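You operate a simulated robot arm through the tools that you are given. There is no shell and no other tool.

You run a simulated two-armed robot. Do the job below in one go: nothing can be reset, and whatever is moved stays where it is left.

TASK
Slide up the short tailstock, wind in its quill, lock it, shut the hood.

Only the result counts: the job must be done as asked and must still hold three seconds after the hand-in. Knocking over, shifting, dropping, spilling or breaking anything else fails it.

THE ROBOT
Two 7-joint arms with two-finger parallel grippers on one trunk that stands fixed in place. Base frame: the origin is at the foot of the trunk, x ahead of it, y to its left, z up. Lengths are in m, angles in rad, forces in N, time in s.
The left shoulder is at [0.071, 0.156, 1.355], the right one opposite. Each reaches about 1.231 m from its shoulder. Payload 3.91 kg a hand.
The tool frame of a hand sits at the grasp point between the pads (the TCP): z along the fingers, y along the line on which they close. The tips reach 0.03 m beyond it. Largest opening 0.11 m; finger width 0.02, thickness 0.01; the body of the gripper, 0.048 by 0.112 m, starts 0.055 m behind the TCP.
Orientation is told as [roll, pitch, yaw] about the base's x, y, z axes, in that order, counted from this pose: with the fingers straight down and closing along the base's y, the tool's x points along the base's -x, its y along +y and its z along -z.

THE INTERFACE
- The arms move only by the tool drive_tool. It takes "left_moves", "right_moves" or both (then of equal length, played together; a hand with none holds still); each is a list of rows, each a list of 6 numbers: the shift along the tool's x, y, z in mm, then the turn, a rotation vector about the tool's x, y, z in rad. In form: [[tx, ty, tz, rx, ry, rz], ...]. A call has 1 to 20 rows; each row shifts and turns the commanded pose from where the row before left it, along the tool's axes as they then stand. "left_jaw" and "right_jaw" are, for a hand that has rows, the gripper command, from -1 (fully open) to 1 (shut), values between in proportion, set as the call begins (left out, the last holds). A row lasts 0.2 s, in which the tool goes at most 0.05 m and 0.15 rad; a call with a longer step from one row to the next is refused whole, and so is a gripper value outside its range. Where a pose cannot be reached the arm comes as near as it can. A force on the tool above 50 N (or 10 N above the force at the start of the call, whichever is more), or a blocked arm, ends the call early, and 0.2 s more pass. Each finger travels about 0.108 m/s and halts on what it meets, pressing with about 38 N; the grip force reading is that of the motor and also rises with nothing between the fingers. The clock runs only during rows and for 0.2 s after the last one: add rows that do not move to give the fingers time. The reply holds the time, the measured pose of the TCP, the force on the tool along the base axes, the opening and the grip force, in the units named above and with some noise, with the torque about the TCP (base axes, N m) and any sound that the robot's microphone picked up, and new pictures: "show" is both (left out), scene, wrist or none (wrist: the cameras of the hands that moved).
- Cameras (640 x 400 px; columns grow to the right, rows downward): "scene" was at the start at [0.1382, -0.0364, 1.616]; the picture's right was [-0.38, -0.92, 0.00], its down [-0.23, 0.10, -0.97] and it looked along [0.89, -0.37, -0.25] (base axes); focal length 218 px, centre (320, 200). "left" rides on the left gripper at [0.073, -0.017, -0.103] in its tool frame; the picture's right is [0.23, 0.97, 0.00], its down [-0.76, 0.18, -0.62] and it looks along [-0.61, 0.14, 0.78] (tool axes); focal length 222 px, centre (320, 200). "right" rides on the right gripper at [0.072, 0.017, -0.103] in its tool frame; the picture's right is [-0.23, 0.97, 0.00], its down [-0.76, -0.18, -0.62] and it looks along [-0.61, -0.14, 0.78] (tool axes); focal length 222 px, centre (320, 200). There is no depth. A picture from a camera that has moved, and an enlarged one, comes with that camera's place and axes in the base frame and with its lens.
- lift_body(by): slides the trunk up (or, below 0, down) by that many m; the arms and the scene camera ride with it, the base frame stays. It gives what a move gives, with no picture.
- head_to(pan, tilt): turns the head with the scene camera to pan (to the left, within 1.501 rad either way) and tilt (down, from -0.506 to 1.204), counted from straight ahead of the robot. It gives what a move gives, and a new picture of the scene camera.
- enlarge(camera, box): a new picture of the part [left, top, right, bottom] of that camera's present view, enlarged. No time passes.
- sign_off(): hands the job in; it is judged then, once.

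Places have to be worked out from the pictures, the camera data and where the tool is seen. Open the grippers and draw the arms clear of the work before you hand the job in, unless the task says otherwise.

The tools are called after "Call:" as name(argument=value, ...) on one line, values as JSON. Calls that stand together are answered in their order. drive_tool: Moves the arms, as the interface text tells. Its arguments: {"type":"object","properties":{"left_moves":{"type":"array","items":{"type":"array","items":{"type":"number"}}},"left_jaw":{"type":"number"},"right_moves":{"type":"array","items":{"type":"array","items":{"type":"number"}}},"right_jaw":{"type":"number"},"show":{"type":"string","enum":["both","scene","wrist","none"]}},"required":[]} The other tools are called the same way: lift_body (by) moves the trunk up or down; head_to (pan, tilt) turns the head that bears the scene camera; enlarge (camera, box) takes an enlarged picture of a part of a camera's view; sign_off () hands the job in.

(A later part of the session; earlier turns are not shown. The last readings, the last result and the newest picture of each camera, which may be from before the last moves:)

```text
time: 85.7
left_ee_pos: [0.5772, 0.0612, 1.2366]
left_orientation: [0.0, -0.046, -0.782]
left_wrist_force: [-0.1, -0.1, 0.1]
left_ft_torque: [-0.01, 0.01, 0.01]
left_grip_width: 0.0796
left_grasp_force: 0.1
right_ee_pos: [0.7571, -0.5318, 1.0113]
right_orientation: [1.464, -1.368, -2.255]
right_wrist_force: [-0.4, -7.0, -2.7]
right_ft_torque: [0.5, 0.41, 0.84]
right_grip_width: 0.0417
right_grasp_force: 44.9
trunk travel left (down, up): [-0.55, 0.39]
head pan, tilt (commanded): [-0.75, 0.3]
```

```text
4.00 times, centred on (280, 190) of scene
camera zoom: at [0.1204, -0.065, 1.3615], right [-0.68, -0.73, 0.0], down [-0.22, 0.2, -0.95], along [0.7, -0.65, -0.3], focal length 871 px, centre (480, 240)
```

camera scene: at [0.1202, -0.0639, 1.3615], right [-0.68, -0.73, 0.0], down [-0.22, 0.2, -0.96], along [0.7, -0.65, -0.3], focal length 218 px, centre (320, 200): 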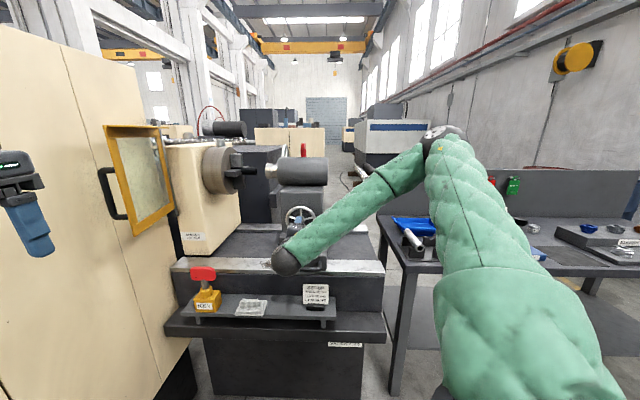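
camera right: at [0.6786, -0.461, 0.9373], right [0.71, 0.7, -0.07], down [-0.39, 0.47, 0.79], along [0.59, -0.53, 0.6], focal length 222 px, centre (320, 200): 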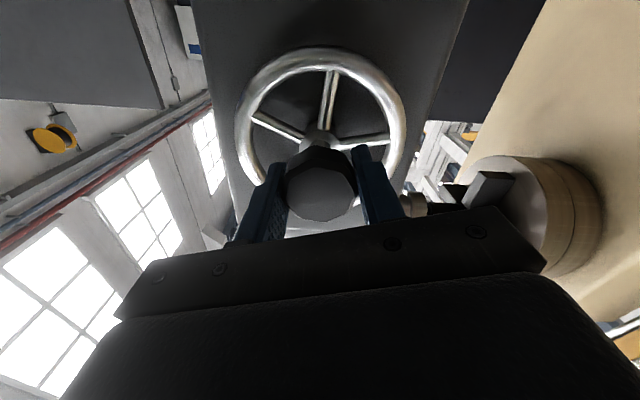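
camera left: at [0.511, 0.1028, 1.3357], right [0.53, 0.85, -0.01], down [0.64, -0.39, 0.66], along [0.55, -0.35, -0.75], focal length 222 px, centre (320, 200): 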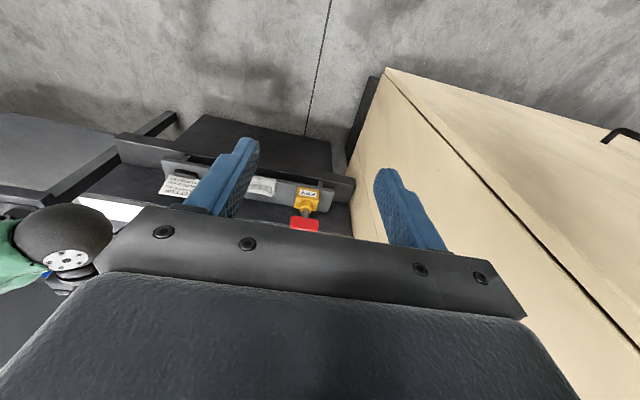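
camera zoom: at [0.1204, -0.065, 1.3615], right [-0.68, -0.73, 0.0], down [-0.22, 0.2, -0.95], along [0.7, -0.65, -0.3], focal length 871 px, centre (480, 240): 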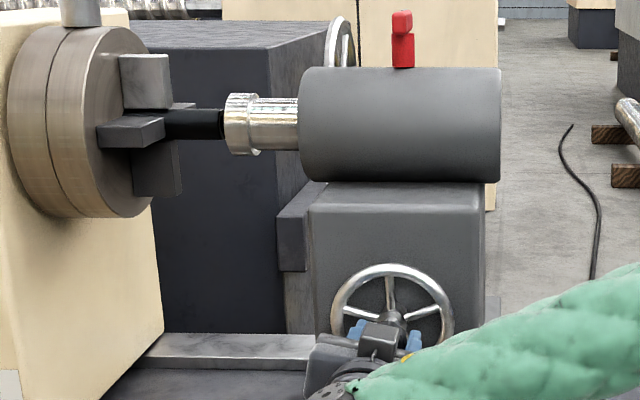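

The nose appears to have just reached the stub. I turn a bit more to feel whether it seats or keeps going.

Call:
drive_tool(right_moves=[[0, 0, 0, 0, 0, 0.08], [0, 0, 0, 0, 0, 0.08], [0, 0, 0, 0, 0, 0.08], [0, 0, 0, 0, 0, 0]], show="none")

Call:
enlarge(camera="scene", box=[220, 140, 340, 240])

```text
time: 86.7
left_ee_pos: [0.5774, 0.0609, 1.2381]
left_orientation: [0.0, -0.044, -0.782]
left_wrist_force: [-0.7, 0.0, -0.2]
left_ft_torque: [-0.01, -0.02, -0.04]
left_grip_width: 0.0798
left_grasp_force: 0.1
right_ee_pos: [0.7557, -0.5313, 1.0115]
right_orientation: [1.521, -1.13, -2.313]
right_wrist_force: [-0.8, -9.4, 0.9]
right_ft_torque: [0.03, 0.02, 0.9]
right_grip_width: 0.042
right_grasp_force: 44.7
trunk travel left (down, up): [-0.55, 0.39]
head pan, tilt (commanded): [-0.75, 0.3]
```

```text
4.00 times, centred on (280, 190) of scene
camera zoom: at [0.1201, -0.0651, 1.3615], right [-0.68, -0.73, 0.0], down [-0.22, 0.2, -0.95], along [0.7, -0.65, -0.3], focal length 871 px, centre (480, 240)
```

zoom: 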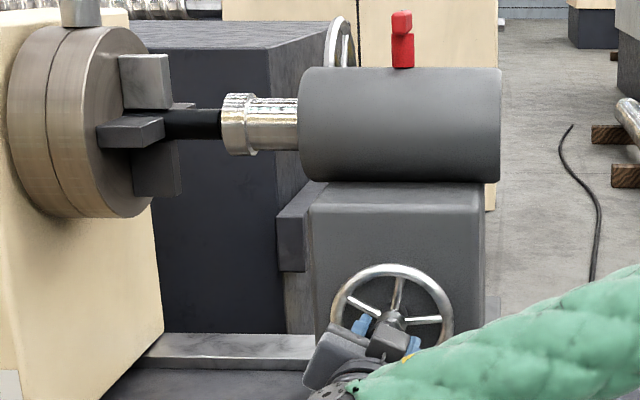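

Allowing for perspective, the nose face is still roughly 12–15 mm short of the stub. I turn another 0.48 rad, staying inside the roll limit.

Call:
drive_tool(right_moves=[[0, 0, 0, 0, 0, 0.1], [0, 0, 0, 0, 0, 0.1], [0, 0, 0, 0, 0, 0.1], [0, 0, 0, 0, 0, 0.1], [0, 0, 0, 0, 0, 0]], show="wrist")

Call:
enlarge(camera="scene", box=[220, 140, 340, 240])

```text
time: 87.9
left_ee_pos: [0.5772, 0.06, 1.2373]
left_orientation: [-0.001, -0.045, -0.784]
left_wrist_force: [-0.2, -0.3, 0.0]
left_ft_torque: [0.02, 0.05, 0.01]
left_grip_width: 0.0799
left_grasp_force: 0.1
right_ee_pos: [0.7558, -0.5321, 1.0093]
right_orientation: [1.54, -0.73, -2.342]
right_wrist_force: [-0.5, -11.2, -0.8]
right_ft_torque: [-0.08, -0.16, 1.12]
right_grip_width: 0.0421
right_grasp_force: 45.1
trunk travel left (down, up): [-0.55, 0.39]
head pan, tilt (commanded): [-0.75, 0.3]
camera right: at [0.7287, -0.4125, 0.9757], right [0.35, 0.32, 0.88], down [-0.92, -0.05, 0.39], along [0.17, -0.94, 0.28], focal length 222 px, centre (320, 200)
```

right: 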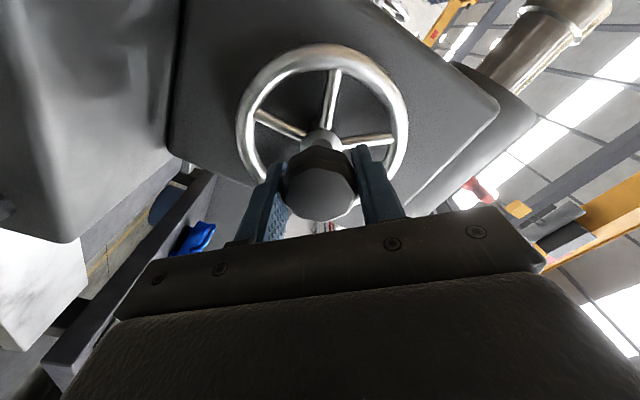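

```text
4.00 times, centred on (280, 190) of scene
camera zoom: at [0.1202, -0.0653, 1.3614], right [-0.68, -0.73, 0.0], down [-0.22, 0.2, -0.95], along [0.7, -0.65, -0.3], focal length 871 px, centre (480, 240)
```

zoom: 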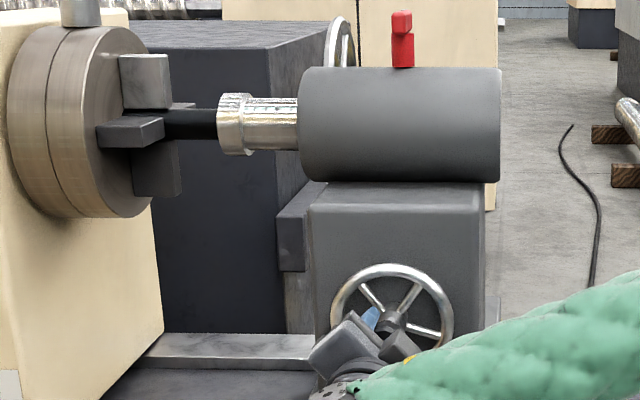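

Still free-turning with no contact; the roll is near its limit. I release, back off 60 mm and rewind about 2 rad for another grip.

Call:
drive_tool(right_moves=[[0, 0, 0, 0, 0, 0], [0, 0, 0, 0, 0, 0], [0, 0, -25, 0, 0, 0], [0, 0, -25, 0, 0, 0], [0, 0, -10, 0, 0, 0], [0, 0, 0, 0, 0, -0.14], [0, 0, 0, 0, 0, -0.14], [0, 0, 0, 0, 0, -0.14], [0, 0, 0, 0, 0, -0.14], [0, 0, 0, 0, 0, -0.14], [0, 0, 0, 0, 0, -0.14], [0, 0, 0, 0, 0, -0.14], [0, 0, 0, 0, 0, -0.14], [0, 0, 0, 0, 0, -0.14], [0, 0, 0, 0, 0, -0.14], [0, 0, 0, 0, 0, -0.14], [0, 0, 0, 0, 0, -0.14], [0, 0, 0, 0, 0, -0.14], [0, 0, 0, 0, 0, -0.14]], right_jaw=-0.4, show="wrist")

Call:
enlarge(camera="right", box=[240, 20, 420, 220])

Call:
enlarge(camera="scene", box=[220, 140, 340, 240])

```text
time: 91.9
left_ee_pos: [0.577, 0.061, 1.2363]
left_orientation: [0.001, -0.046, -0.784]
left_wrist_force: [0.0, -0.1, -0.6]
left_ft_torque: [0.01, -0.02, 0.0]
left_grip_width: 0.0796
left_grasp_force: 0.0
right_ee_pos: [0.7138, -0.4875, 1.0123]
right_orientation: [-1.547, -0.446, 0.772]
right_wrist_force: [0.5, -0.3, -0.6]
right_ft_torque: [-0.01, 0.0, -0.04]
right_grip_width: 0.0774
right_grasp_force: 0.0
trunk travel left (down, up): [-0.55, 0.39]
head pan, tilt (commanded): [-0.75, 0.3]
camera right: at [0.5988, -0.4556, 0.9663], right [0.43, 0.45, -0.78], down [0.0, 0.86, 0.5], along [0.9, -0.22, 0.37], focal length 222 px, centre (320, 200)
```

right: 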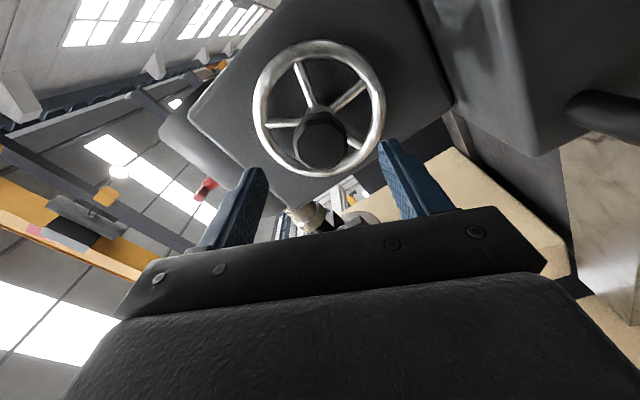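

```text
2.00 times, centred on (330, 120) of right
camera zoom: at [0.5988, -0.4556, 0.9663], right [0.43, 0.45, -0.78], down [0.0, 0.86, 0.5], along [0.9, -0.22, 0.37], focal length 444 px, centre (300, 360)
```

zoom: 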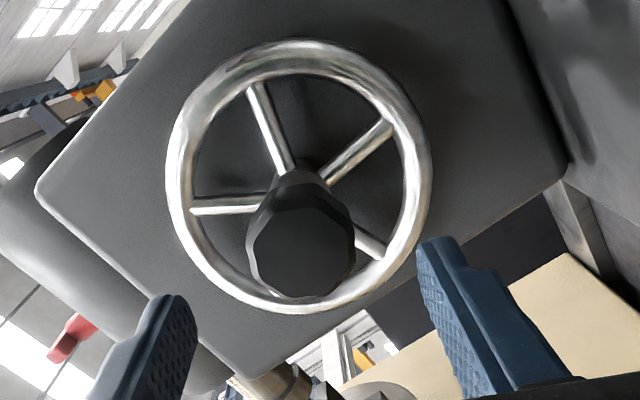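

```text
4.00 times, centred on (280, 190) of scene
camera zoom: at [0.1203, -0.064, 1.3615], right [-0.68, -0.73, 0.0], down [-0.22, 0.2, -0.96], along [0.7, -0.65, -0.3], focal length 871 px, centre (480, 240)
```

zoom: 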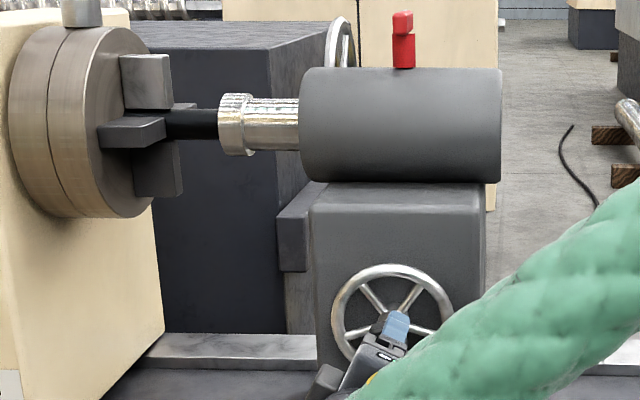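

The knob is centred within 3 mm. I advance 61 mm onto it and close again.

Call:
drive_tool(right_moves=[[2, 2, 0, 0, 0, 0], [0, 0, 21, 0, 0, 0], [0, 0, 20, 0, 0, 0], [0, 0, 20, 0, 0, 0], [0, 0, 0, 0, 0, 0]], show="none")

Call:
drive_tool(right_moves=[[0, 0, 0, 0, 0, 0], [0, 0, 0, 0, 0, 0], [0, 0, 0, 0, 0, 0]], right_jaw=1, show="wrist")

```text
time: 93.1
left_ee_pos: [0.5783, 0.0629, 1.2366]
left_orientation: [0.0, -0.045, -0.783]
left_wrist_force: [0.7, -0.2, 0.4]
left_ft_torque: [-0.01, -0.02, -0.04]
left_grip_width: 0.0799
left_grasp_force: 0.1
right_ee_pos: [0.7564, -0.5327, 1.0076]
right_orientation: [-1.546, -0.45, 0.771]
right_wrist_force: [0.9, -1.0, -0.8]
right_ft_torque: [-0.01, -0.01, 0.0]
right_grip_width: 0.077
right_grasp_force: 0.0
trunk travel left (down, up): [-0.55, 0.39]
head pan, tilt (commanded): [-0.75, 0.3]
```

```text
time: 93.9
left_ee_pos: [0.5782, 0.0605, 1.2368]
left_orientation: [0.0, -0.045, -0.783]
left_wrist_force: [1.0, -0.1, 0.5]
left_ft_torque: [-0.05, 0.01, 0.03]
left_grip_width: 0.0799
left_grasp_force: 0.0
right_ee_pos: [0.7558, -0.534, 1.0099]
right_orientation: [-1.548, -0.451, 0.771]
right_wrist_force: [3.8, -8.2, 11.3]
right_ft_torque: [-0.59, -0.58, -0.36]
right_grip_width: 0.042
right_grasp_force: 45.0
trunk travel left (down, up): [-0.55, 0.39]
head pan, tilt (commanded): [-0.75, 0.3]
camera right: at [0.6415, -0.5005, 0.9631], right [0.44, 0.45, -0.78], down [0.0, 0.86, 0.5], along [0.9, -0.22, 0.38], focal length 222 px, centre (320, 200)
```

right: 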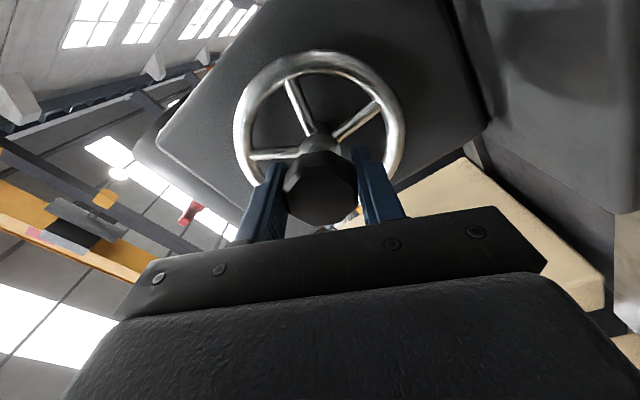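

Gripped again. I add a slight +a preload and turn another 0.5 rad.

Call:
drive_tool(right_moves=[[-2.2, 1.1, 0, 0, 0, 0], [0, 0, 0, 0, 0, 0.1], [0, 0, 0, 0, 0, 0.1], [0, 0, 0, 0, 0, 0.1], [0, 0, 0, 0, 0, 0.1], [0, 0, 0, 0, 0, 0.1], [0, 0, 0, 0, 0, 0]], show="none")

Call:
enlarge(camera="scene", box=[220, 140, 340, 240])

```text
time: 95.5
left_ee_pos: [0.5745, 0.0618, 1.2385]
left_orientation: [0.002, -0.049, -0.783]
left_wrist_force: [0.3, 0.3, -0.3]
left_ft_torque: [0.05, 0.01, 0.01]
left_grip_width: 0.0796
left_grasp_force: 0.1
right_ee_pos: [0.7557, -0.5299, 1.0098]
right_orientation: [-1.536, -0.952, 0.753]
right_wrist_force: [-8.3, -15.3, 28.5]
right_ft_torque: [-0.54, 0.13, -0.66]
right_grip_width: 0.0415
right_grasp_force: 45.4
trunk travel left (down, up): [-0.55, 0.39]
head pan, tilt (commanded): [-0.75, 0.3]
```

```text
4.00 times, centred on (280, 190) of scene
camera zoom: at [0.1172, -0.0641, 1.3619], right [-0.68, -0.73, 0.0], down [-0.21, 0.2, -0.96], along [0.7, -0.65, -0.29], focal length 871 px, centre (480, 240)
```

zoom: 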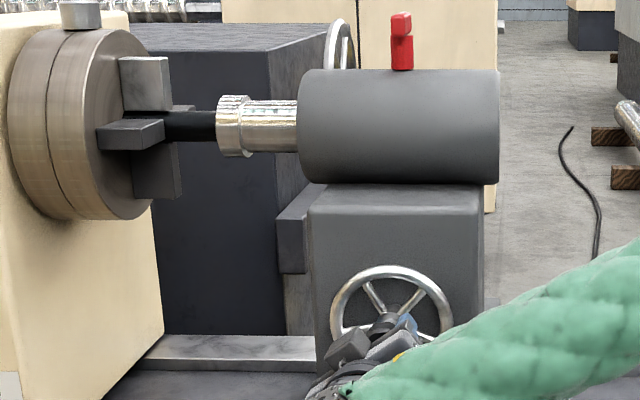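

The quill does not seem to have advanced in this turn; I check with the wrist camera whether the wheel slipped in the fingers.

Call:
drive_tool(right_moves=[[0, 0, 0, 0, 0, 0.1], [0, 0, 0, 0, 0, 0.1], [0, 0, 0, 0, 0, 0]], show="wrist")

Call:
enlarge(camera="scene", box=[220, 140, 340, 240])

```text
time: 96.3
left_ee_pos: [0.5747, 0.0606, 1.2381]
left_orientation: [0.003, -0.046, -0.783]
left_wrist_force: [0.4, -0.2, -0.5]
left_ft_torque: [-0.01, 0.0, -0.01]
left_grip_width: 0.0799
left_grasp_force: 0.0
right_ee_pos: [0.7555, -0.5311, 1.0086]
right_orientation: [-1.519, -1.154, 0.735]
right_wrist_force: [-21.2, -11.3, 15.1]
right_ft_torque: [-0.48, -0.39, -0.41]
right_grip_width: 0.0412
right_grasp_force: 44.9
trunk travel left (down, up): [-0.55, 0.39]
head pan, tilt (commanded): [-0.75, 0.3]
camera right: at [0.6713, -0.4668, 0.9368], right [0.69, 0.69, -0.19], down [-0.32, 0.53, 0.78], along [0.64, -0.48, 0.6], focal length 222 px, centre (320, 200)
```

right: 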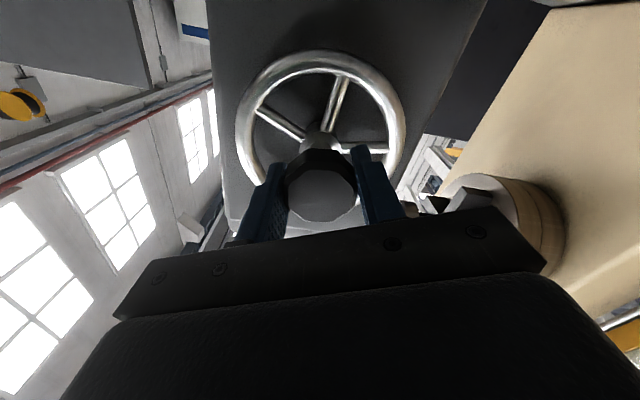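

```text
4.00 times, centred on (280, 190) of scene
camera zoom: at [0.1169, -0.0644, 1.3617], right [-0.68, -0.73, 0.0], down [-0.21, 0.2, -0.96], along [0.7, -0.65, -0.29], focal length 871 px, centre (480, 240)
```

zoom: 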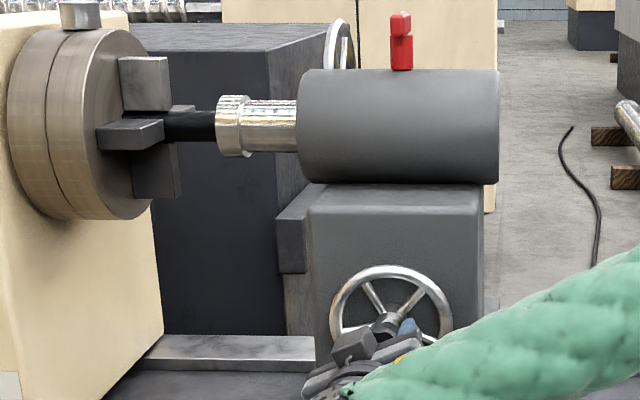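

The spokes shifted relative to the hand, so the wheel is stationary: the quill has reached the end of its feed (about 46–50 mm out, nose at the stub). I release the knob and back off 80 mm.

Call:
drive_tool(right_moves=[[0, 0, 0, 0, 0, 0], [0, 0, 0, 0, 0, 0], [0, 0, 0, 0, 0, 0], [0, 0, -25, 0, 0, 0], [0, 0, -25, 0, 0, 0], [0, 0, -30, 0, 0, 0], [0, 0, 0, 0, 0, 0]], right_jaw=-0.4)

Call:
enlarge(camera="scene", box=[220, 130, 340, 240])

Call:
enlarge(camera="left", box=[0, 0, 640, 400])

```text
time: 97.9
left_ee_pos: [0.5779, 0.0609, 1.2366]
left_orientation: [0.0, -0.046, -0.784]
left_wrist_force: [-0.2, 0.8, 0.2]
left_ft_torque: [0.03, 0.02, -0.01]
left_grip_width: 0.0799
left_grasp_force: 0.0
right_ee_pos: [0.7022, -0.4731, 1.0096]
right_orientation: [-1.517, -1.152, 0.734]
right_wrist_force: [-0.2, 0.3, 1.3]
right_ft_torque: [-0.03, 0.02, 0.0]
right_grip_width: 0.0769
right_grasp_force: 0.1
trunk travel left (down, up): [-0.55, 0.39]
head pan, tilt (commanded): [-0.75, 0.3]
camera scene: at [0.1205, -0.0647, 1.3614], right [-0.68, -0.73, 0.0], down [-0.22, 0.2, -0.95], along [0.7, -0.65, -0.3], focal length 218 px, centre (320, 200)
camera right: at [0.6165, -0.4104, 0.9367], right [0.69, 0.69, -0.19], down [-0.32, 0.53, 0.78], along [0.64, -0.48, 0.59], focal length 222 px, centre (320, 200)
```

scene: 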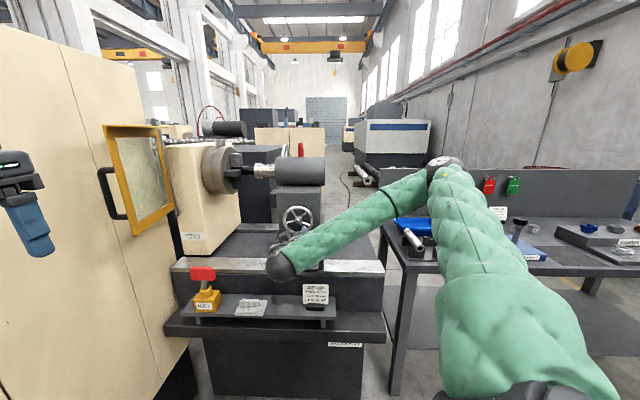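
right: 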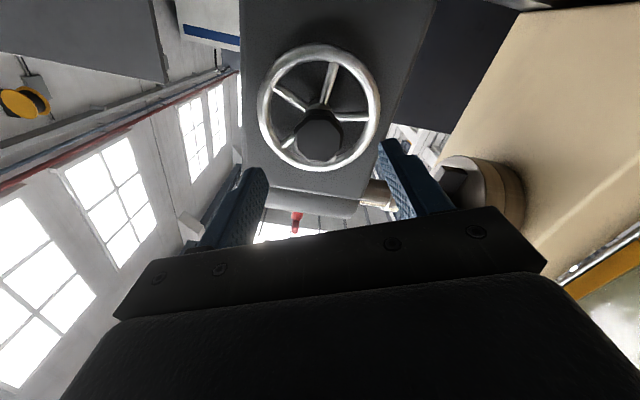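

```text
3.64 times, centred on (280, 185) of scene
camera zoom: at [0.1205, -0.0647, 1.3614], right [-0.68, -0.73, 0.0], down [-0.22, 0.2, -0.95], along [0.7, -0.65, -0.3], focal length 792 px, centre (466, 254)
```

zoom: 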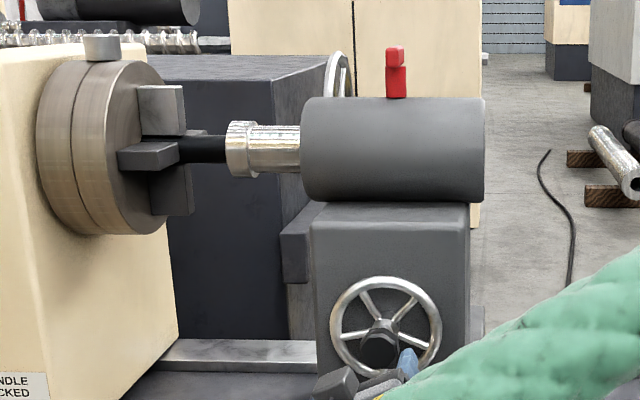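

```text
1.00 times, centred on (320, 200) of left (not enlarged: the box is as wide or as high as the picture)
camera zoom: at [0.5105, 0.1034, 1.3359], right [0.53, 0.85, -0.01], down [0.64, -0.39, 0.66], along [0.55, -0.35, -0.75], focal length 222 px, centre (320, 200)
```

zoom: 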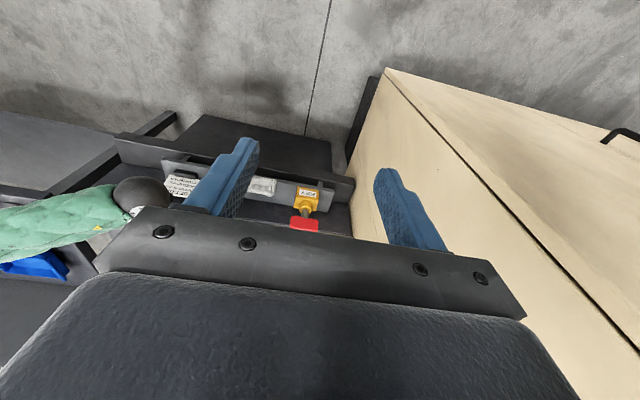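

The wheel is released and everything stays. I back away, unroll and return the right hand to fingers-down before raising the trunk again for the lever work.

Call:
drive_tool(right_moves=[[0, 0, -30, 0, 0, 0], [0, 0, -30, 0, 0, 0], [0, 0, 0, 0, 0, 0.14], [0, 0, 0, 0, 0, 0.14], [0, 0, 0, 0, 0, 0.135], [0, 0, 0, 0, 0.1428, 0], [0, 0, 0, 0, 0.1428, 0], [0, 0, 0, 0, 0.1428, 0], [0, 0, 0, 0, 0.1428, 0], [0, 0, 0, 0, 0.1428, 0], [0, 0, 0, 0, 0.1428, 0], [0, 0, 0, 0, 0.1428, 0], [0, 0, 0, 0, 0.1428, 0], [0, 0, 0, 0, 0.1428, 0], [0, 0, 0, 0, 0.1428, 0], [0, 0, 0, 0, 0.1428, 0]], show="scene")

Call:
lift_body(by=0.25)

```text
time: 101.3
left_ee_pos: [0.5783, 0.0618, 1.2375]
left_orientation: [-0.001, -0.046, -0.782]
left_wrist_force: [-0.7, -0.4, -0.5]
left_ft_torque: [0.01, 0.02, 0.02]
left_grip_width: 0.08
left_grasp_force: 0.1
right_ee_pos: [0.6592, -0.43, 1.0105]
right_orientation: [-0.004, 0.023, -0.789]
right_wrist_force: [0.7, -0.2, -0.2]
right_ft_torque: [-0.01, -0.01, 0.02]
right_grip_width: 0.077
right_grasp_force: 0.1
trunk travel left (down, up): [-0.55, 0.39]
head pan, tilt (commanded): [-0.75, 0.3]
camera scene: at [0.1206, -0.0644, 1.3614], right [-0.68, -0.73, 0.0], down [-0.22, 0.2, -0.95], along [0.7, -0.65, -0.3], focal length 218 px, centre (320, 200)
```

scene: 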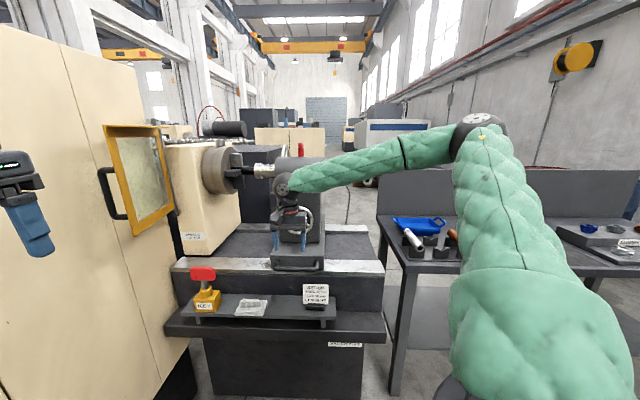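

```text
time: 103.9
left_ee_pos: [0.5774, 0.0622, 1.4866]
left_orientation: [0.0, -0.044, -0.784]
left_wrist_force: [-0.4, 0.1, 0.3]
left_ft_torque: [-0.01, 0.01, -0.01]
left_grip_width: 0.08
left_grasp_force: 0.0
right_ee_pos: [0.6593, -0.4308, 1.2615]
right_orientation: [-0.005, 0.02, -0.788]
right_wrist_force: [-0.1, -0.6, 1.0]
right_ft_torque: [-0.02, 0.01, -0.01]
right_grip_width: 0.077
right_grasp_force: 0.1
trunk travel left (down, up): [-0.8, 0.14]
head pan, tilt (commanded): [-0.75, 0.3]
```

Trunk is back up with both hands free. I raise the right hand and move it over toward the barrel so its camera looks at the red lever.

Call:
drive_tool(right_moves=[[0, 0, -44, 0, 0, 0], [0, 0, -44, 0, 0, 0], [0, 0, -44, 0, 0, 0], [0, 0, -44, 0, 0, 0], [0, 0, -44, 0, 0, 0], [-44, -2, 0, 0, 0, 0], [-44, -2, 0, 0, 0, 0], [-44, -2, 0, 0, 0, 0], [-44, -2, 0, 0, 0, 0], [-44, -2, 0, 0, 0, 0]])

Call:
enlarge(camera="right", box=[200, 0, 460, 240])

Call:
enlarge(camera="scene", box=[220, 120, 360, 240])

```text
time: 106.1
left_ee_pos: [0.5789, 0.0599, 1.485]
left_orientation: [0.0, -0.044, -0.784]
left_wrist_force: [0.1, 0.2, 0.0]
left_ft_torque: [0.04, 0.03, 0.01]
left_grip_width: 0.0799
left_grasp_force: 0.0
right_ee_pos: [0.813, -0.5984, 1.4749]
right_orientation: [-0.005, 0.024, -0.791]
right_wrist_force: [0.4, 0.7, -0.7]
right_ft_torque: [0.0, 0.02, -0.01]
right_grip_width: 0.0771
right_grasp_force: 0.1
trunk travel left (down, up): [-0.8, 0.14]
head pan, tilt (commanded): [-0.75, 0.3]
camera scene: at [0.1227, -0.0652, 1.6112], right [-0.68, -0.73, 0.0], down [-0.22, 0.2, -0.95], along [0.7, -0.65, -0.3], focal length 218 px, centre (320, 200)
camera right: at [0.7765, -0.5364, 1.5784], right [0.85, 0.52, -0.01], down [0.42, -0.67, 0.61], along [0.31, -0.52, -0.79], focal length 222 px, centre (320, 200)
```

scene: 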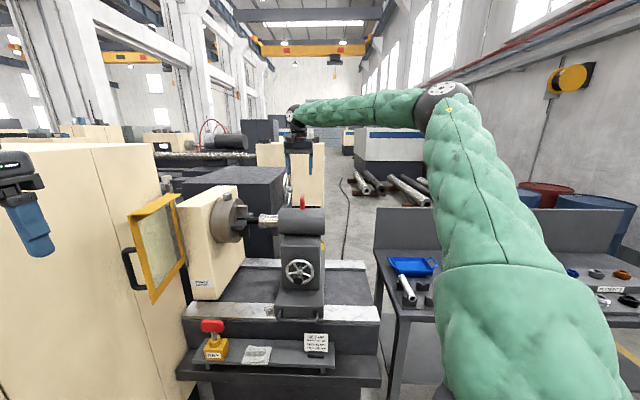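
right: 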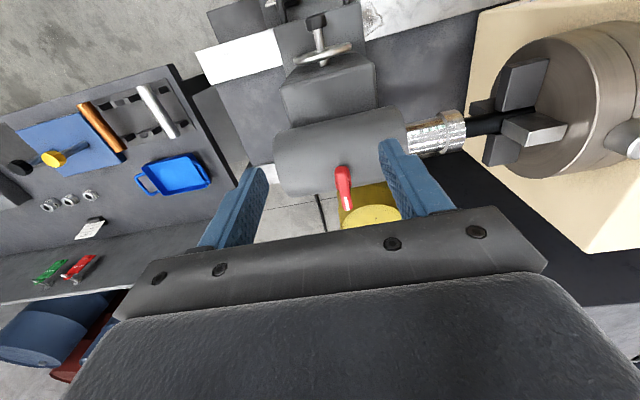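

```text
1.67 times, centred on (330, 120) of right
camera zoom: at [0.7765, -0.5364, 1.5784], right [0.85, 0.52, -0.01], down [0.42, -0.67, 0.61], along [0.31, -0.52, -0.79], focal length 370 px, centre (303, 333)
```

zoom: 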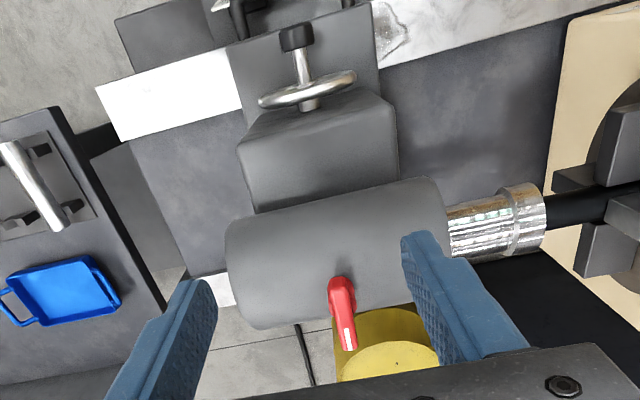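

```text
3.33 times, centred on (290, 180) of scene
camera zoom: at [0.1227, -0.0652, 1.6112], right [-0.68, -0.73, 0.0], down [-0.22, 0.2, -0.95], along [0.7, -0.65, -0.3], focal length 726 px, centre (420, 267)
```

zoom: 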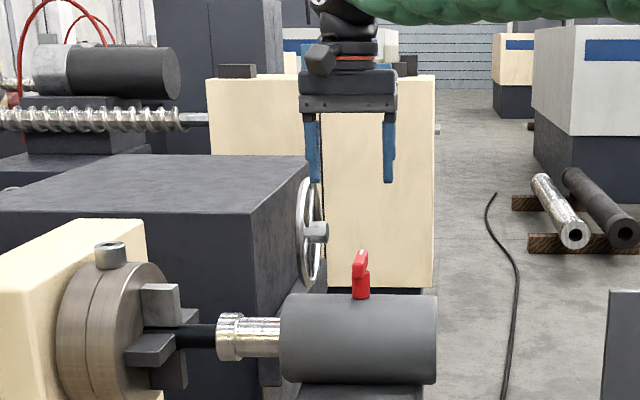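

From above the quill nose meets the stub squarely. The lever stands on the barrel top near a=0.160, base n=-1.119, z=1.262, tip n=-1.141, z=1.322, leaning away from the operator. I go closer to see how it pivots.

Call:
drive_tool(right_moves=[[-20, 0, 25, 0, 0, 0], [-20, 0, 25, 0, 0, 0], [-10, 4, 15, 0, 0, 0], [0, 0, 0, 0, 0, 0]], show="wrist")

Call:
enlarge(camera="right", box=[250, 80, 410, 230])

Call:
enlarge(camera="right", box=[380, 0, 640, 200])

Call:
enlarge(camera="scene", box=[275, 180, 335, 230])

```text
time: 107.1
left_ee_pos: [0.5764, 0.061, 1.4878]
left_orientation: [-0.001, -0.045, -0.784]
left_wrist_force: [0.4, -0.5, -0.3]
left_ft_torque: [0.02, 0.0, 0.0]
left_grip_width: 0.0796
left_grasp_force: 0.1
right_ee_pos: [0.8482, -0.6276, 1.4103]
right_orientation: [-0.006, 0.022, -0.788]
right_wrist_force: [-0.3, -0.3, -0.4]
right_ft_torque: [-0.02, 0.01, 0.03]
right_grip_width: 0.0767
right_grasp_force: 0.0
trunk travel left (down, up): [-0.8, 0.14]
head pan, tilt (commanded): [-0.75, 0.3]
camera right: at [0.8107, -0.5671, 1.5142], right [0.85, 0.53, -0.01], down [0.42, -0.67, 0.61], along [0.31, -0.52, -0.79], focal length 222 px, centre (320, 200)
```

right: 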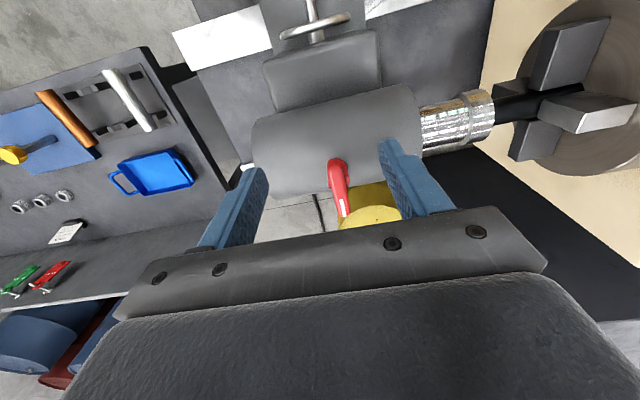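

```text
2.67 times, centred on (330, 155) of right
camera zoom: at [0.8107, -0.5671, 1.5142], right [0.85, 0.53, -0.01], down [0.42, -0.67, 0.61], along [0.31, -0.52, -0.79], focal length 592 px, centre (293, 320)
```

zoom: 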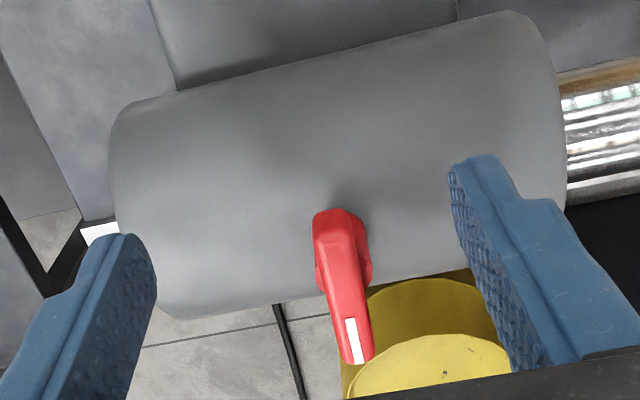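

```text
2.00 times, centred on (510, 100) of right
camera zoom: at [0.8107, -0.5671, 1.5142], right [0.85, 0.53, -0.01], down [0.42, -0.67, 0.61], along [0.31, -0.52, -0.79], focal length 444 px, centre (-60, 400)
```

zoom: 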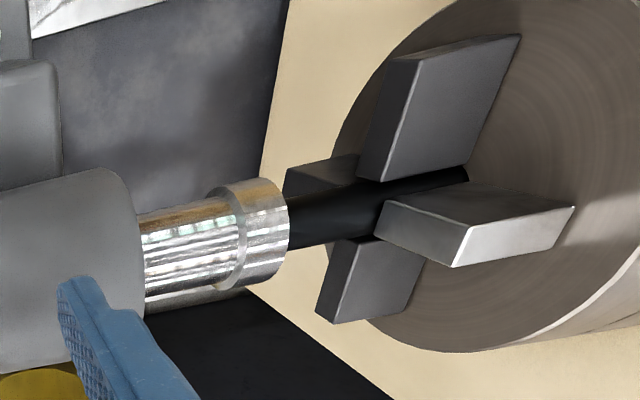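

```text
8.00 times, centred on (305, 205) of scene
camera zoom: at [0.1204, -0.0642, 1.6115], right [-0.68, -0.73, 0.0], down [-0.22, 0.2, -0.96], along [0.7, -0.65, -0.3], focal length 1743 px, centre (440, 160)
```

zoom: 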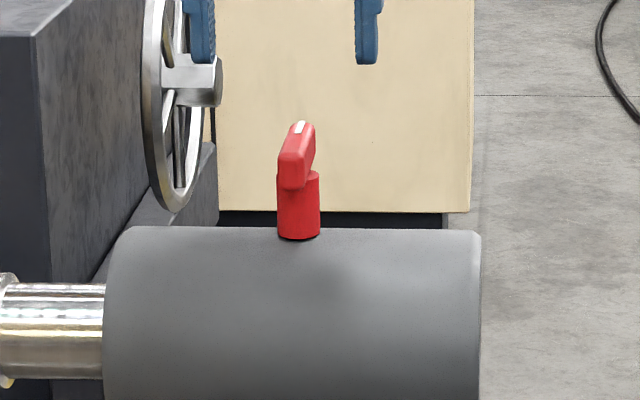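

Now it is clear: the lever is a vertical post with a short horizontal arm (white mark on its end) pointing away from the operator, so it turns about a vertical axis. I bring the fingers directly above it with the jaws straddling the arm.

Call:
drive_tool(right_moves=[[0, 0, 0, 0, -0.024, 0], [-39, 1.5, 0, 0, 0, 0], [-39, 1.5, 0, 0, 0, 0], [0, 0, 20, 0, 0, 0], [0, 0, 0, 0, 0, 0]], right_jaw=-0.1)

Call:
enlarge(camera="scene", box=[265, 150, 345, 230])

```text
time: 108.3
left_ee_pos: [0.5775, 0.0611, 1.487]
left_orientation: [0.0, -0.046, -0.784]
left_wrist_force: [0.0, 0.1, 0.1]
left_ft_torque: [0.0, 0.03, 0.02]
left_grip_width: 0.0801
left_grasp_force: 0.1
right_ee_pos: [0.9055, -0.6816, 1.39]
right_orientation: [-0.004, 0.001, -0.789]
right_wrist_force: [0.0, 0.4, 0.1]
right_ft_torque: [-0.01, -0.02, 0.01]
right_grip_width: 0.0606
right_grasp_force: 0.1
trunk travel left (down, up): [-0.8, 0.14]
head pan, tilt (commanded): [-0.75, 0.3]
camera scene: at [0.1207, -0.0638, 1.6115], right [-0.68, -0.73, 0.0], down [-0.22, 0.2, -0.96], along [0.7, -0.65, -0.3], focal length 218 px, centre (320, 200)
camera right: at [0.8658, -0.6181, 1.4913], right [0.85, 0.52, 0.0], down [0.41, -0.66, 0.63], along [0.33, -0.53, -0.78], focal length 222 px, centre (320, 200)
```

scene: 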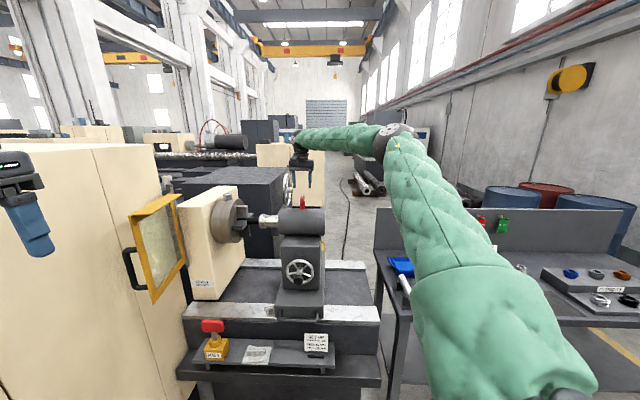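
right: 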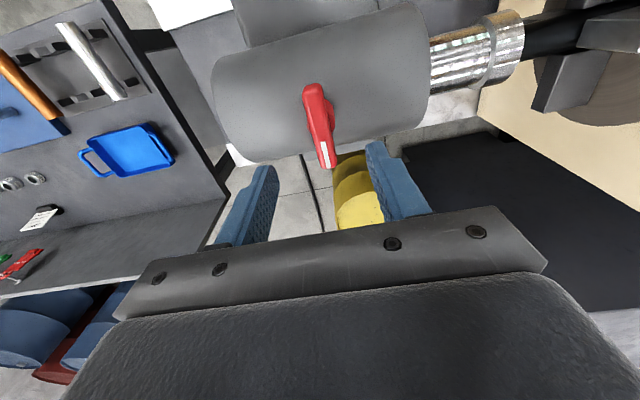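

```text
5.00 times, centred on (305, 190) of scene
camera zoom: at [0.1207, -0.0638, 1.6115], right [-0.68, -0.73, 0.0], down [-0.22, 0.2, -0.96], along [0.7, -0.65, -0.3], focal length 1089 px, centre (395, 250)
```

zoom: 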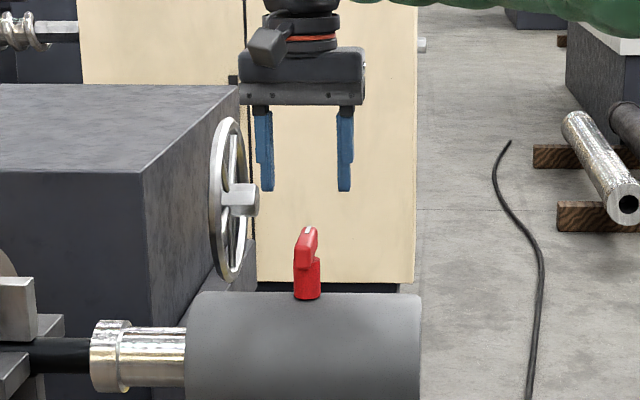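

The jaws straddle the arm and the tool axis is on the post's axis within a few mm. I lower 65 mm so the pads come beside the arm.

Call:
drive_tool(right_moves=[[0, 1, 22, 0, 0, 0], [0, 0, 22, 0, 0, 0], [0, 0, 21, 0, 0, 0], [0, 0, 0, 0, 0, 0]], show="wrist")

Call:
enlarge(camera="scene", box=[265, 150, 345, 230])

```text
time: 109.3
left_ee_pos: [0.5771, 0.0615, 1.4877]
left_orientation: [0.0, -0.046, -0.785]
left_wrist_force: [-1.4, 0.5, 0.0]
left_ft_torque: [-0.01, -0.01, 0.0]
left_grip_width: 0.0799
left_grasp_force: 0.0
right_ee_pos: [0.9054, -0.6812, 1.3259]
right_orientation: [-0.006, -0.002, -0.789]
right_wrist_force: [-1.1, 0.7, 0.3]
right_ft_torque: [-0.01, -0.01, -0.03]
right_grip_width: 0.0604
right_grasp_force: 0.1
trunk travel left (down, up): [-0.8, 0.14]
head pan, tilt (commanded): [-0.75, 0.3]
camera right: at [0.8664, -0.6182, 1.4272], right [0.85, 0.52, 0.0], down [0.41, -0.66, 0.63], along [0.33, -0.53, -0.78], focal length 222 px, centre (320, 200)
```

right: 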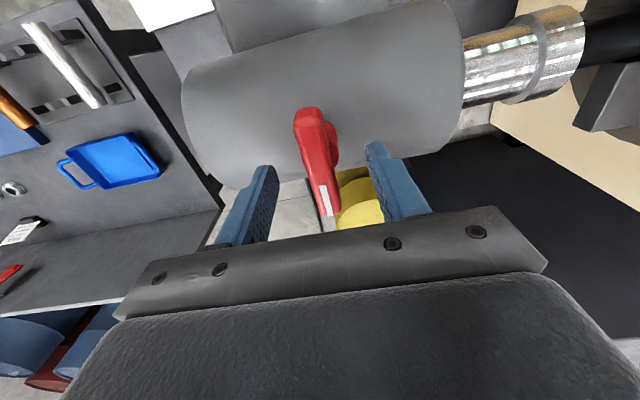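

```text
5.00 times, centred on (305, 190) of scene
camera zoom: at [0.12, -0.0641, 1.6116], right [-0.68, -0.73, 0.0], down [-0.22, 0.2, -0.96], along [0.7, -0.65, -0.3], focal length 1089 px, centre (395, 250)
```

zoom: 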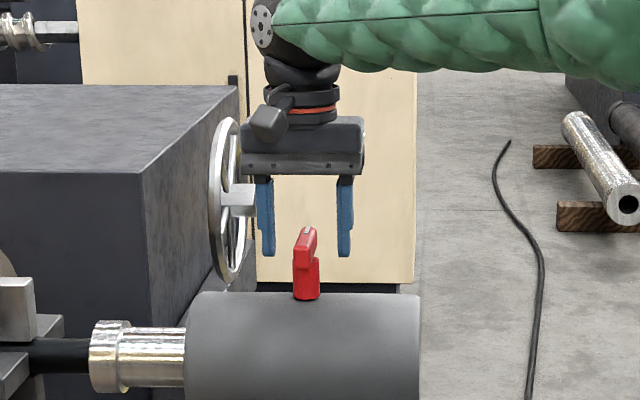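

The pads are at arm height; I zoom the wrist view to verify the alignment before closing.

Call:
enlarge(camera="right", box=[240, 80, 420, 240])

```text
2.50 times, centred on (330, 160) of right
camera zoom: at [0.8664, -0.6182, 1.4272], right [0.85, 0.52, 0.0], down [0.41, -0.66, 0.63], along [0.33, -0.53, -0.78], focal length 555 px, centre (295, 300)
```

zoom: 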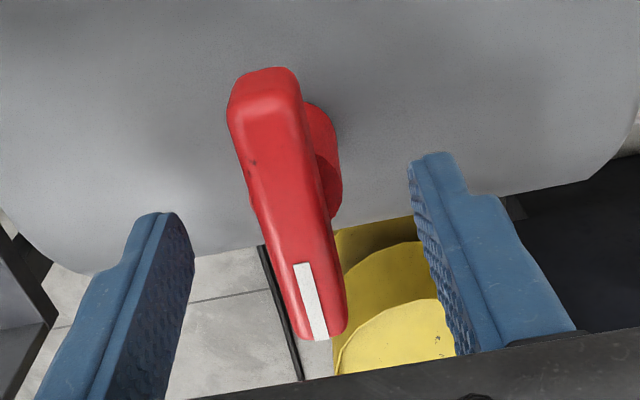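

The handle is a bar on a vertical post, its marked end pointing away from the operator; the post axis is at about a=0.160, n=-1.119. I shift 3 mm to centre on it and close on the bar.

Call:
drive_tool(right_moves=[[3, 1.5, 0, 0, 0, 0], [0, 0, 0, 0, 0, 0]], show="none")

Call:
drive_tool(right_moves=[[0, 0, 0, 0, 0, 0], [0, 0, 0, 0, 0, 0], [0, 0, 0, 0, 0, 0], [0, 0, 0, 0, 0, 0]], right_jaw=1, show="wrist")

Call:
enlarge(camera="right", box=[240, 80, 420, 240])

```text
time: 109.9
left_ee_pos: [0.5763, 0.0617, 1.4874]
left_orientation: [0.001, -0.046, -0.784]
left_wrist_force: [0.5, -0.4, -0.3]
left_ft_torque: [0.0, -0.02, 0.02]
left_grip_width: 0.0796
left_grasp_force: 0.1
right_ee_pos: [0.9055, -0.6776, 1.3254]
right_orientation: [-0.006, -0.003, -0.789]
right_wrist_force: [1.0, -0.7, -1.0]
right_ft_torque: [0.0, 0.04, 0.01]
right_grip_width: 0.0604
right_grasp_force: 0.1
trunk travel left (down, up): [-0.8, 0.14]
head pan, tilt (commanded): [-0.75, 0.3]
```

```text
time: 110.9
left_ee_pos: [0.5769, 0.0612, 1.487]
left_orientation: [0.0, -0.045, -0.784]
left_wrist_force: [-0.1, 0.5, -0.2]
left_ft_torque: [0.0, 0.02, 0.06]
left_grip_width: 0.0796
left_grasp_force: 0.2
right_ee_pos: [0.9057, -0.6789, 1.3251]
right_orientation: [-0.004, -0.004, -0.788]
right_wrist_force: [-2.9, -2.2, -1.3]
right_ft_torque: [0.19, -0.77, 0.01]
right_grip_width: 0.0158
right_grasp_force: 44.6
trunk travel left (down, up): [-0.8, 0.14]
head pan, tilt (commanded): [-0.75, 0.3]
camera right: at [0.8652, -0.6159, 1.4269], right [0.85, 0.52, 0.0], down [0.41, -0.66, 0.63], along [0.33, -0.53, -0.78], focal length 222 px, centre (320, 200)
```

right: 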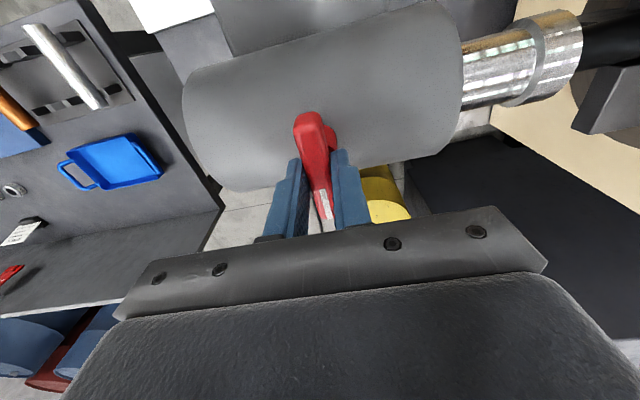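

```text
2.50 times, centred on (330, 160) of right
camera zoom: at [0.8652, -0.6159, 1.4269], right [0.85, 0.52, 0.0], down [0.41, -0.66, 0.63], along [0.33, -0.53, -0.78], focal length 555 px, centre (295, 300)
```

zoom: 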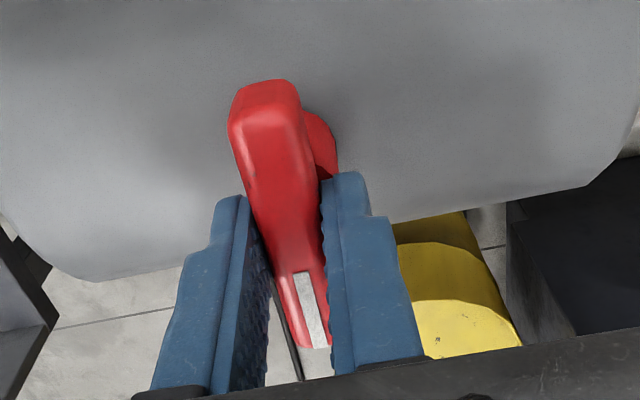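

The bar is gripped (16 mm). I try turning it clockwise (seen from above) by 0.2 rad and read the torque.

Call:
drive_tool(right_moves=[[0, 0, 0, 0, 0, 0.07], [0, 0, 0, 0, 0, 0.07], [0, 0, 0, 0, 0, 0.06], [0, 0, 0, 0, 0, 0]], show="wrist")

Call:
enlarge(camera="right", box=[240, 80, 420, 240])

```text
time: 111.9
left_ee_pos: [0.5784, 0.0603, 1.4876]
left_orientation: [-0.001, -0.045, -0.784]
left_wrist_force: [-0.1, 0.1, 0.0]
left_ft_torque: [-0.02, 0.01, 0.01]
left_grip_width: 0.0799
left_grasp_force: 0.1
right_ee_pos: [0.9041, -0.6787, 1.3255]
right_orientation: [-0.004, -0.002, -0.989]
right_wrist_force: [-3.3, -2.9, -1.4]
right_ft_torque: [1.39, 0.25, -0.03]
right_grip_width: 0.0159
right_grasp_force: 45.0
trunk travel left (down, up): [-0.8, 0.14]
head pan, tilt (commanded): [-0.75, 0.3]
camera right: at [0.8786, -0.6095, 1.4269], right [0.94, 0.34, 0.0], down [0.27, -0.73, 0.63], along [0.21, -0.59, -0.78], focal length 222 px, centre (320, 200)
```

right: 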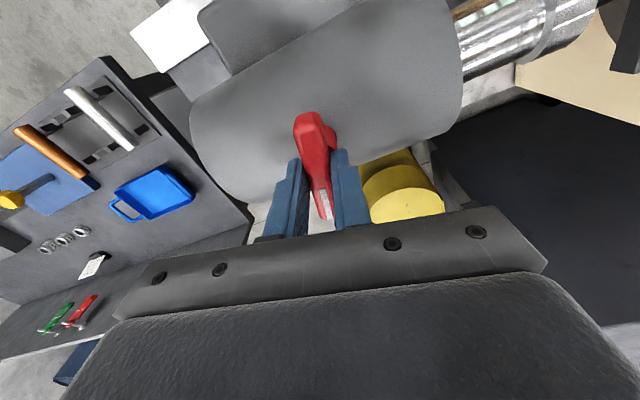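

```text
2.50 times, centred on (330, 160) of right
camera zoom: at [0.8786, -0.6095, 1.4269], right [0.94, 0.34, 0.0], down [0.27, -0.73, 0.63], along [0.21, -0.59, -0.78], focal length 555 px, centre (295, 300)
```

zoom: 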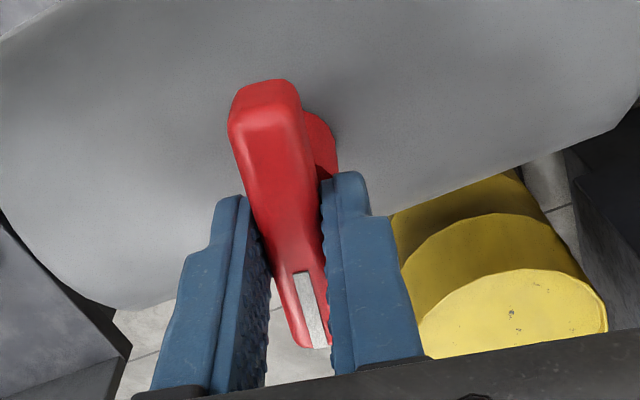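

The handle turns freely with the hand clockwise. I continue in that direction, watching torque and sound for the end stop.

Call:
drive_tool(right_moves=[[0, 0, 0, 0, 0, 0.1], [0, 0, 0, 0, 0, 0.1], [0, 0, 0, 0, 0, 0.1], [0, 0, 0, 0, 0, 0.1], [0, 0, 0, 0, 0, 0.1], [0, 0, 0, 0, 0, 0.1], [0, 0, 0, 0, 0, 0]], show="wrist")

Call:
enlarge(camera="right", box=[240, 80, 420, 240])

```text
time: 113.5
left_ee_pos: [0.5767, 0.0607, 1.4861]
left_orientation: [0.0, -0.043, -0.785]
left_wrist_force: [0.7, -0.5, -0.3]
left_ft_torque: [0.0, 0.02, 0.01]
left_grip_width: 0.0797
left_grasp_force: 0.0
right_ee_pos: [0.9046, -0.6795, 1.325]
right_orientation: [-0.001, -0.007, -1.59]
right_wrist_force: [-3.3, -4.1, -2.7]
right_ft_torque: [1.0, -0.24, 0.02]
right_grip_width: 0.0157
right_grasp_force: 44.8
trunk travel left (down, up): [-0.8, 0.14]
head pan, tilt (commanded): [-0.75, 0.3]
camera right: at [0.9225, -0.6072, 1.4268], right [0.97, -0.25, 0.0], down [-0.19, -0.75, 0.63], along [-0.15, -0.61, -0.78], focal length 222 px, centre (320, 200)
```

right: 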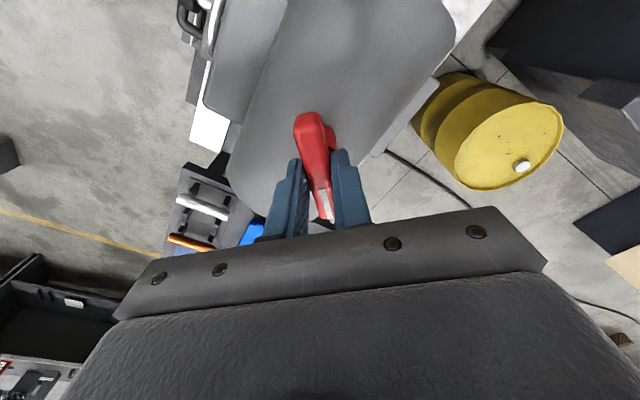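

```text
2.50 times, centred on (330, 160) of right
camera zoom: at [0.9225, -0.6072, 1.4268], right [0.97, -0.25, 0.0], down [-0.19, -0.75, 0.63], along [-0.15, -0.61, -0.78], focal length 555 px, centre (295, 300)
```

zoom: 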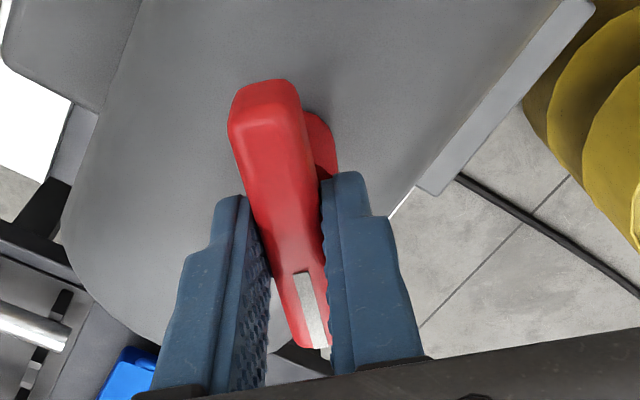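

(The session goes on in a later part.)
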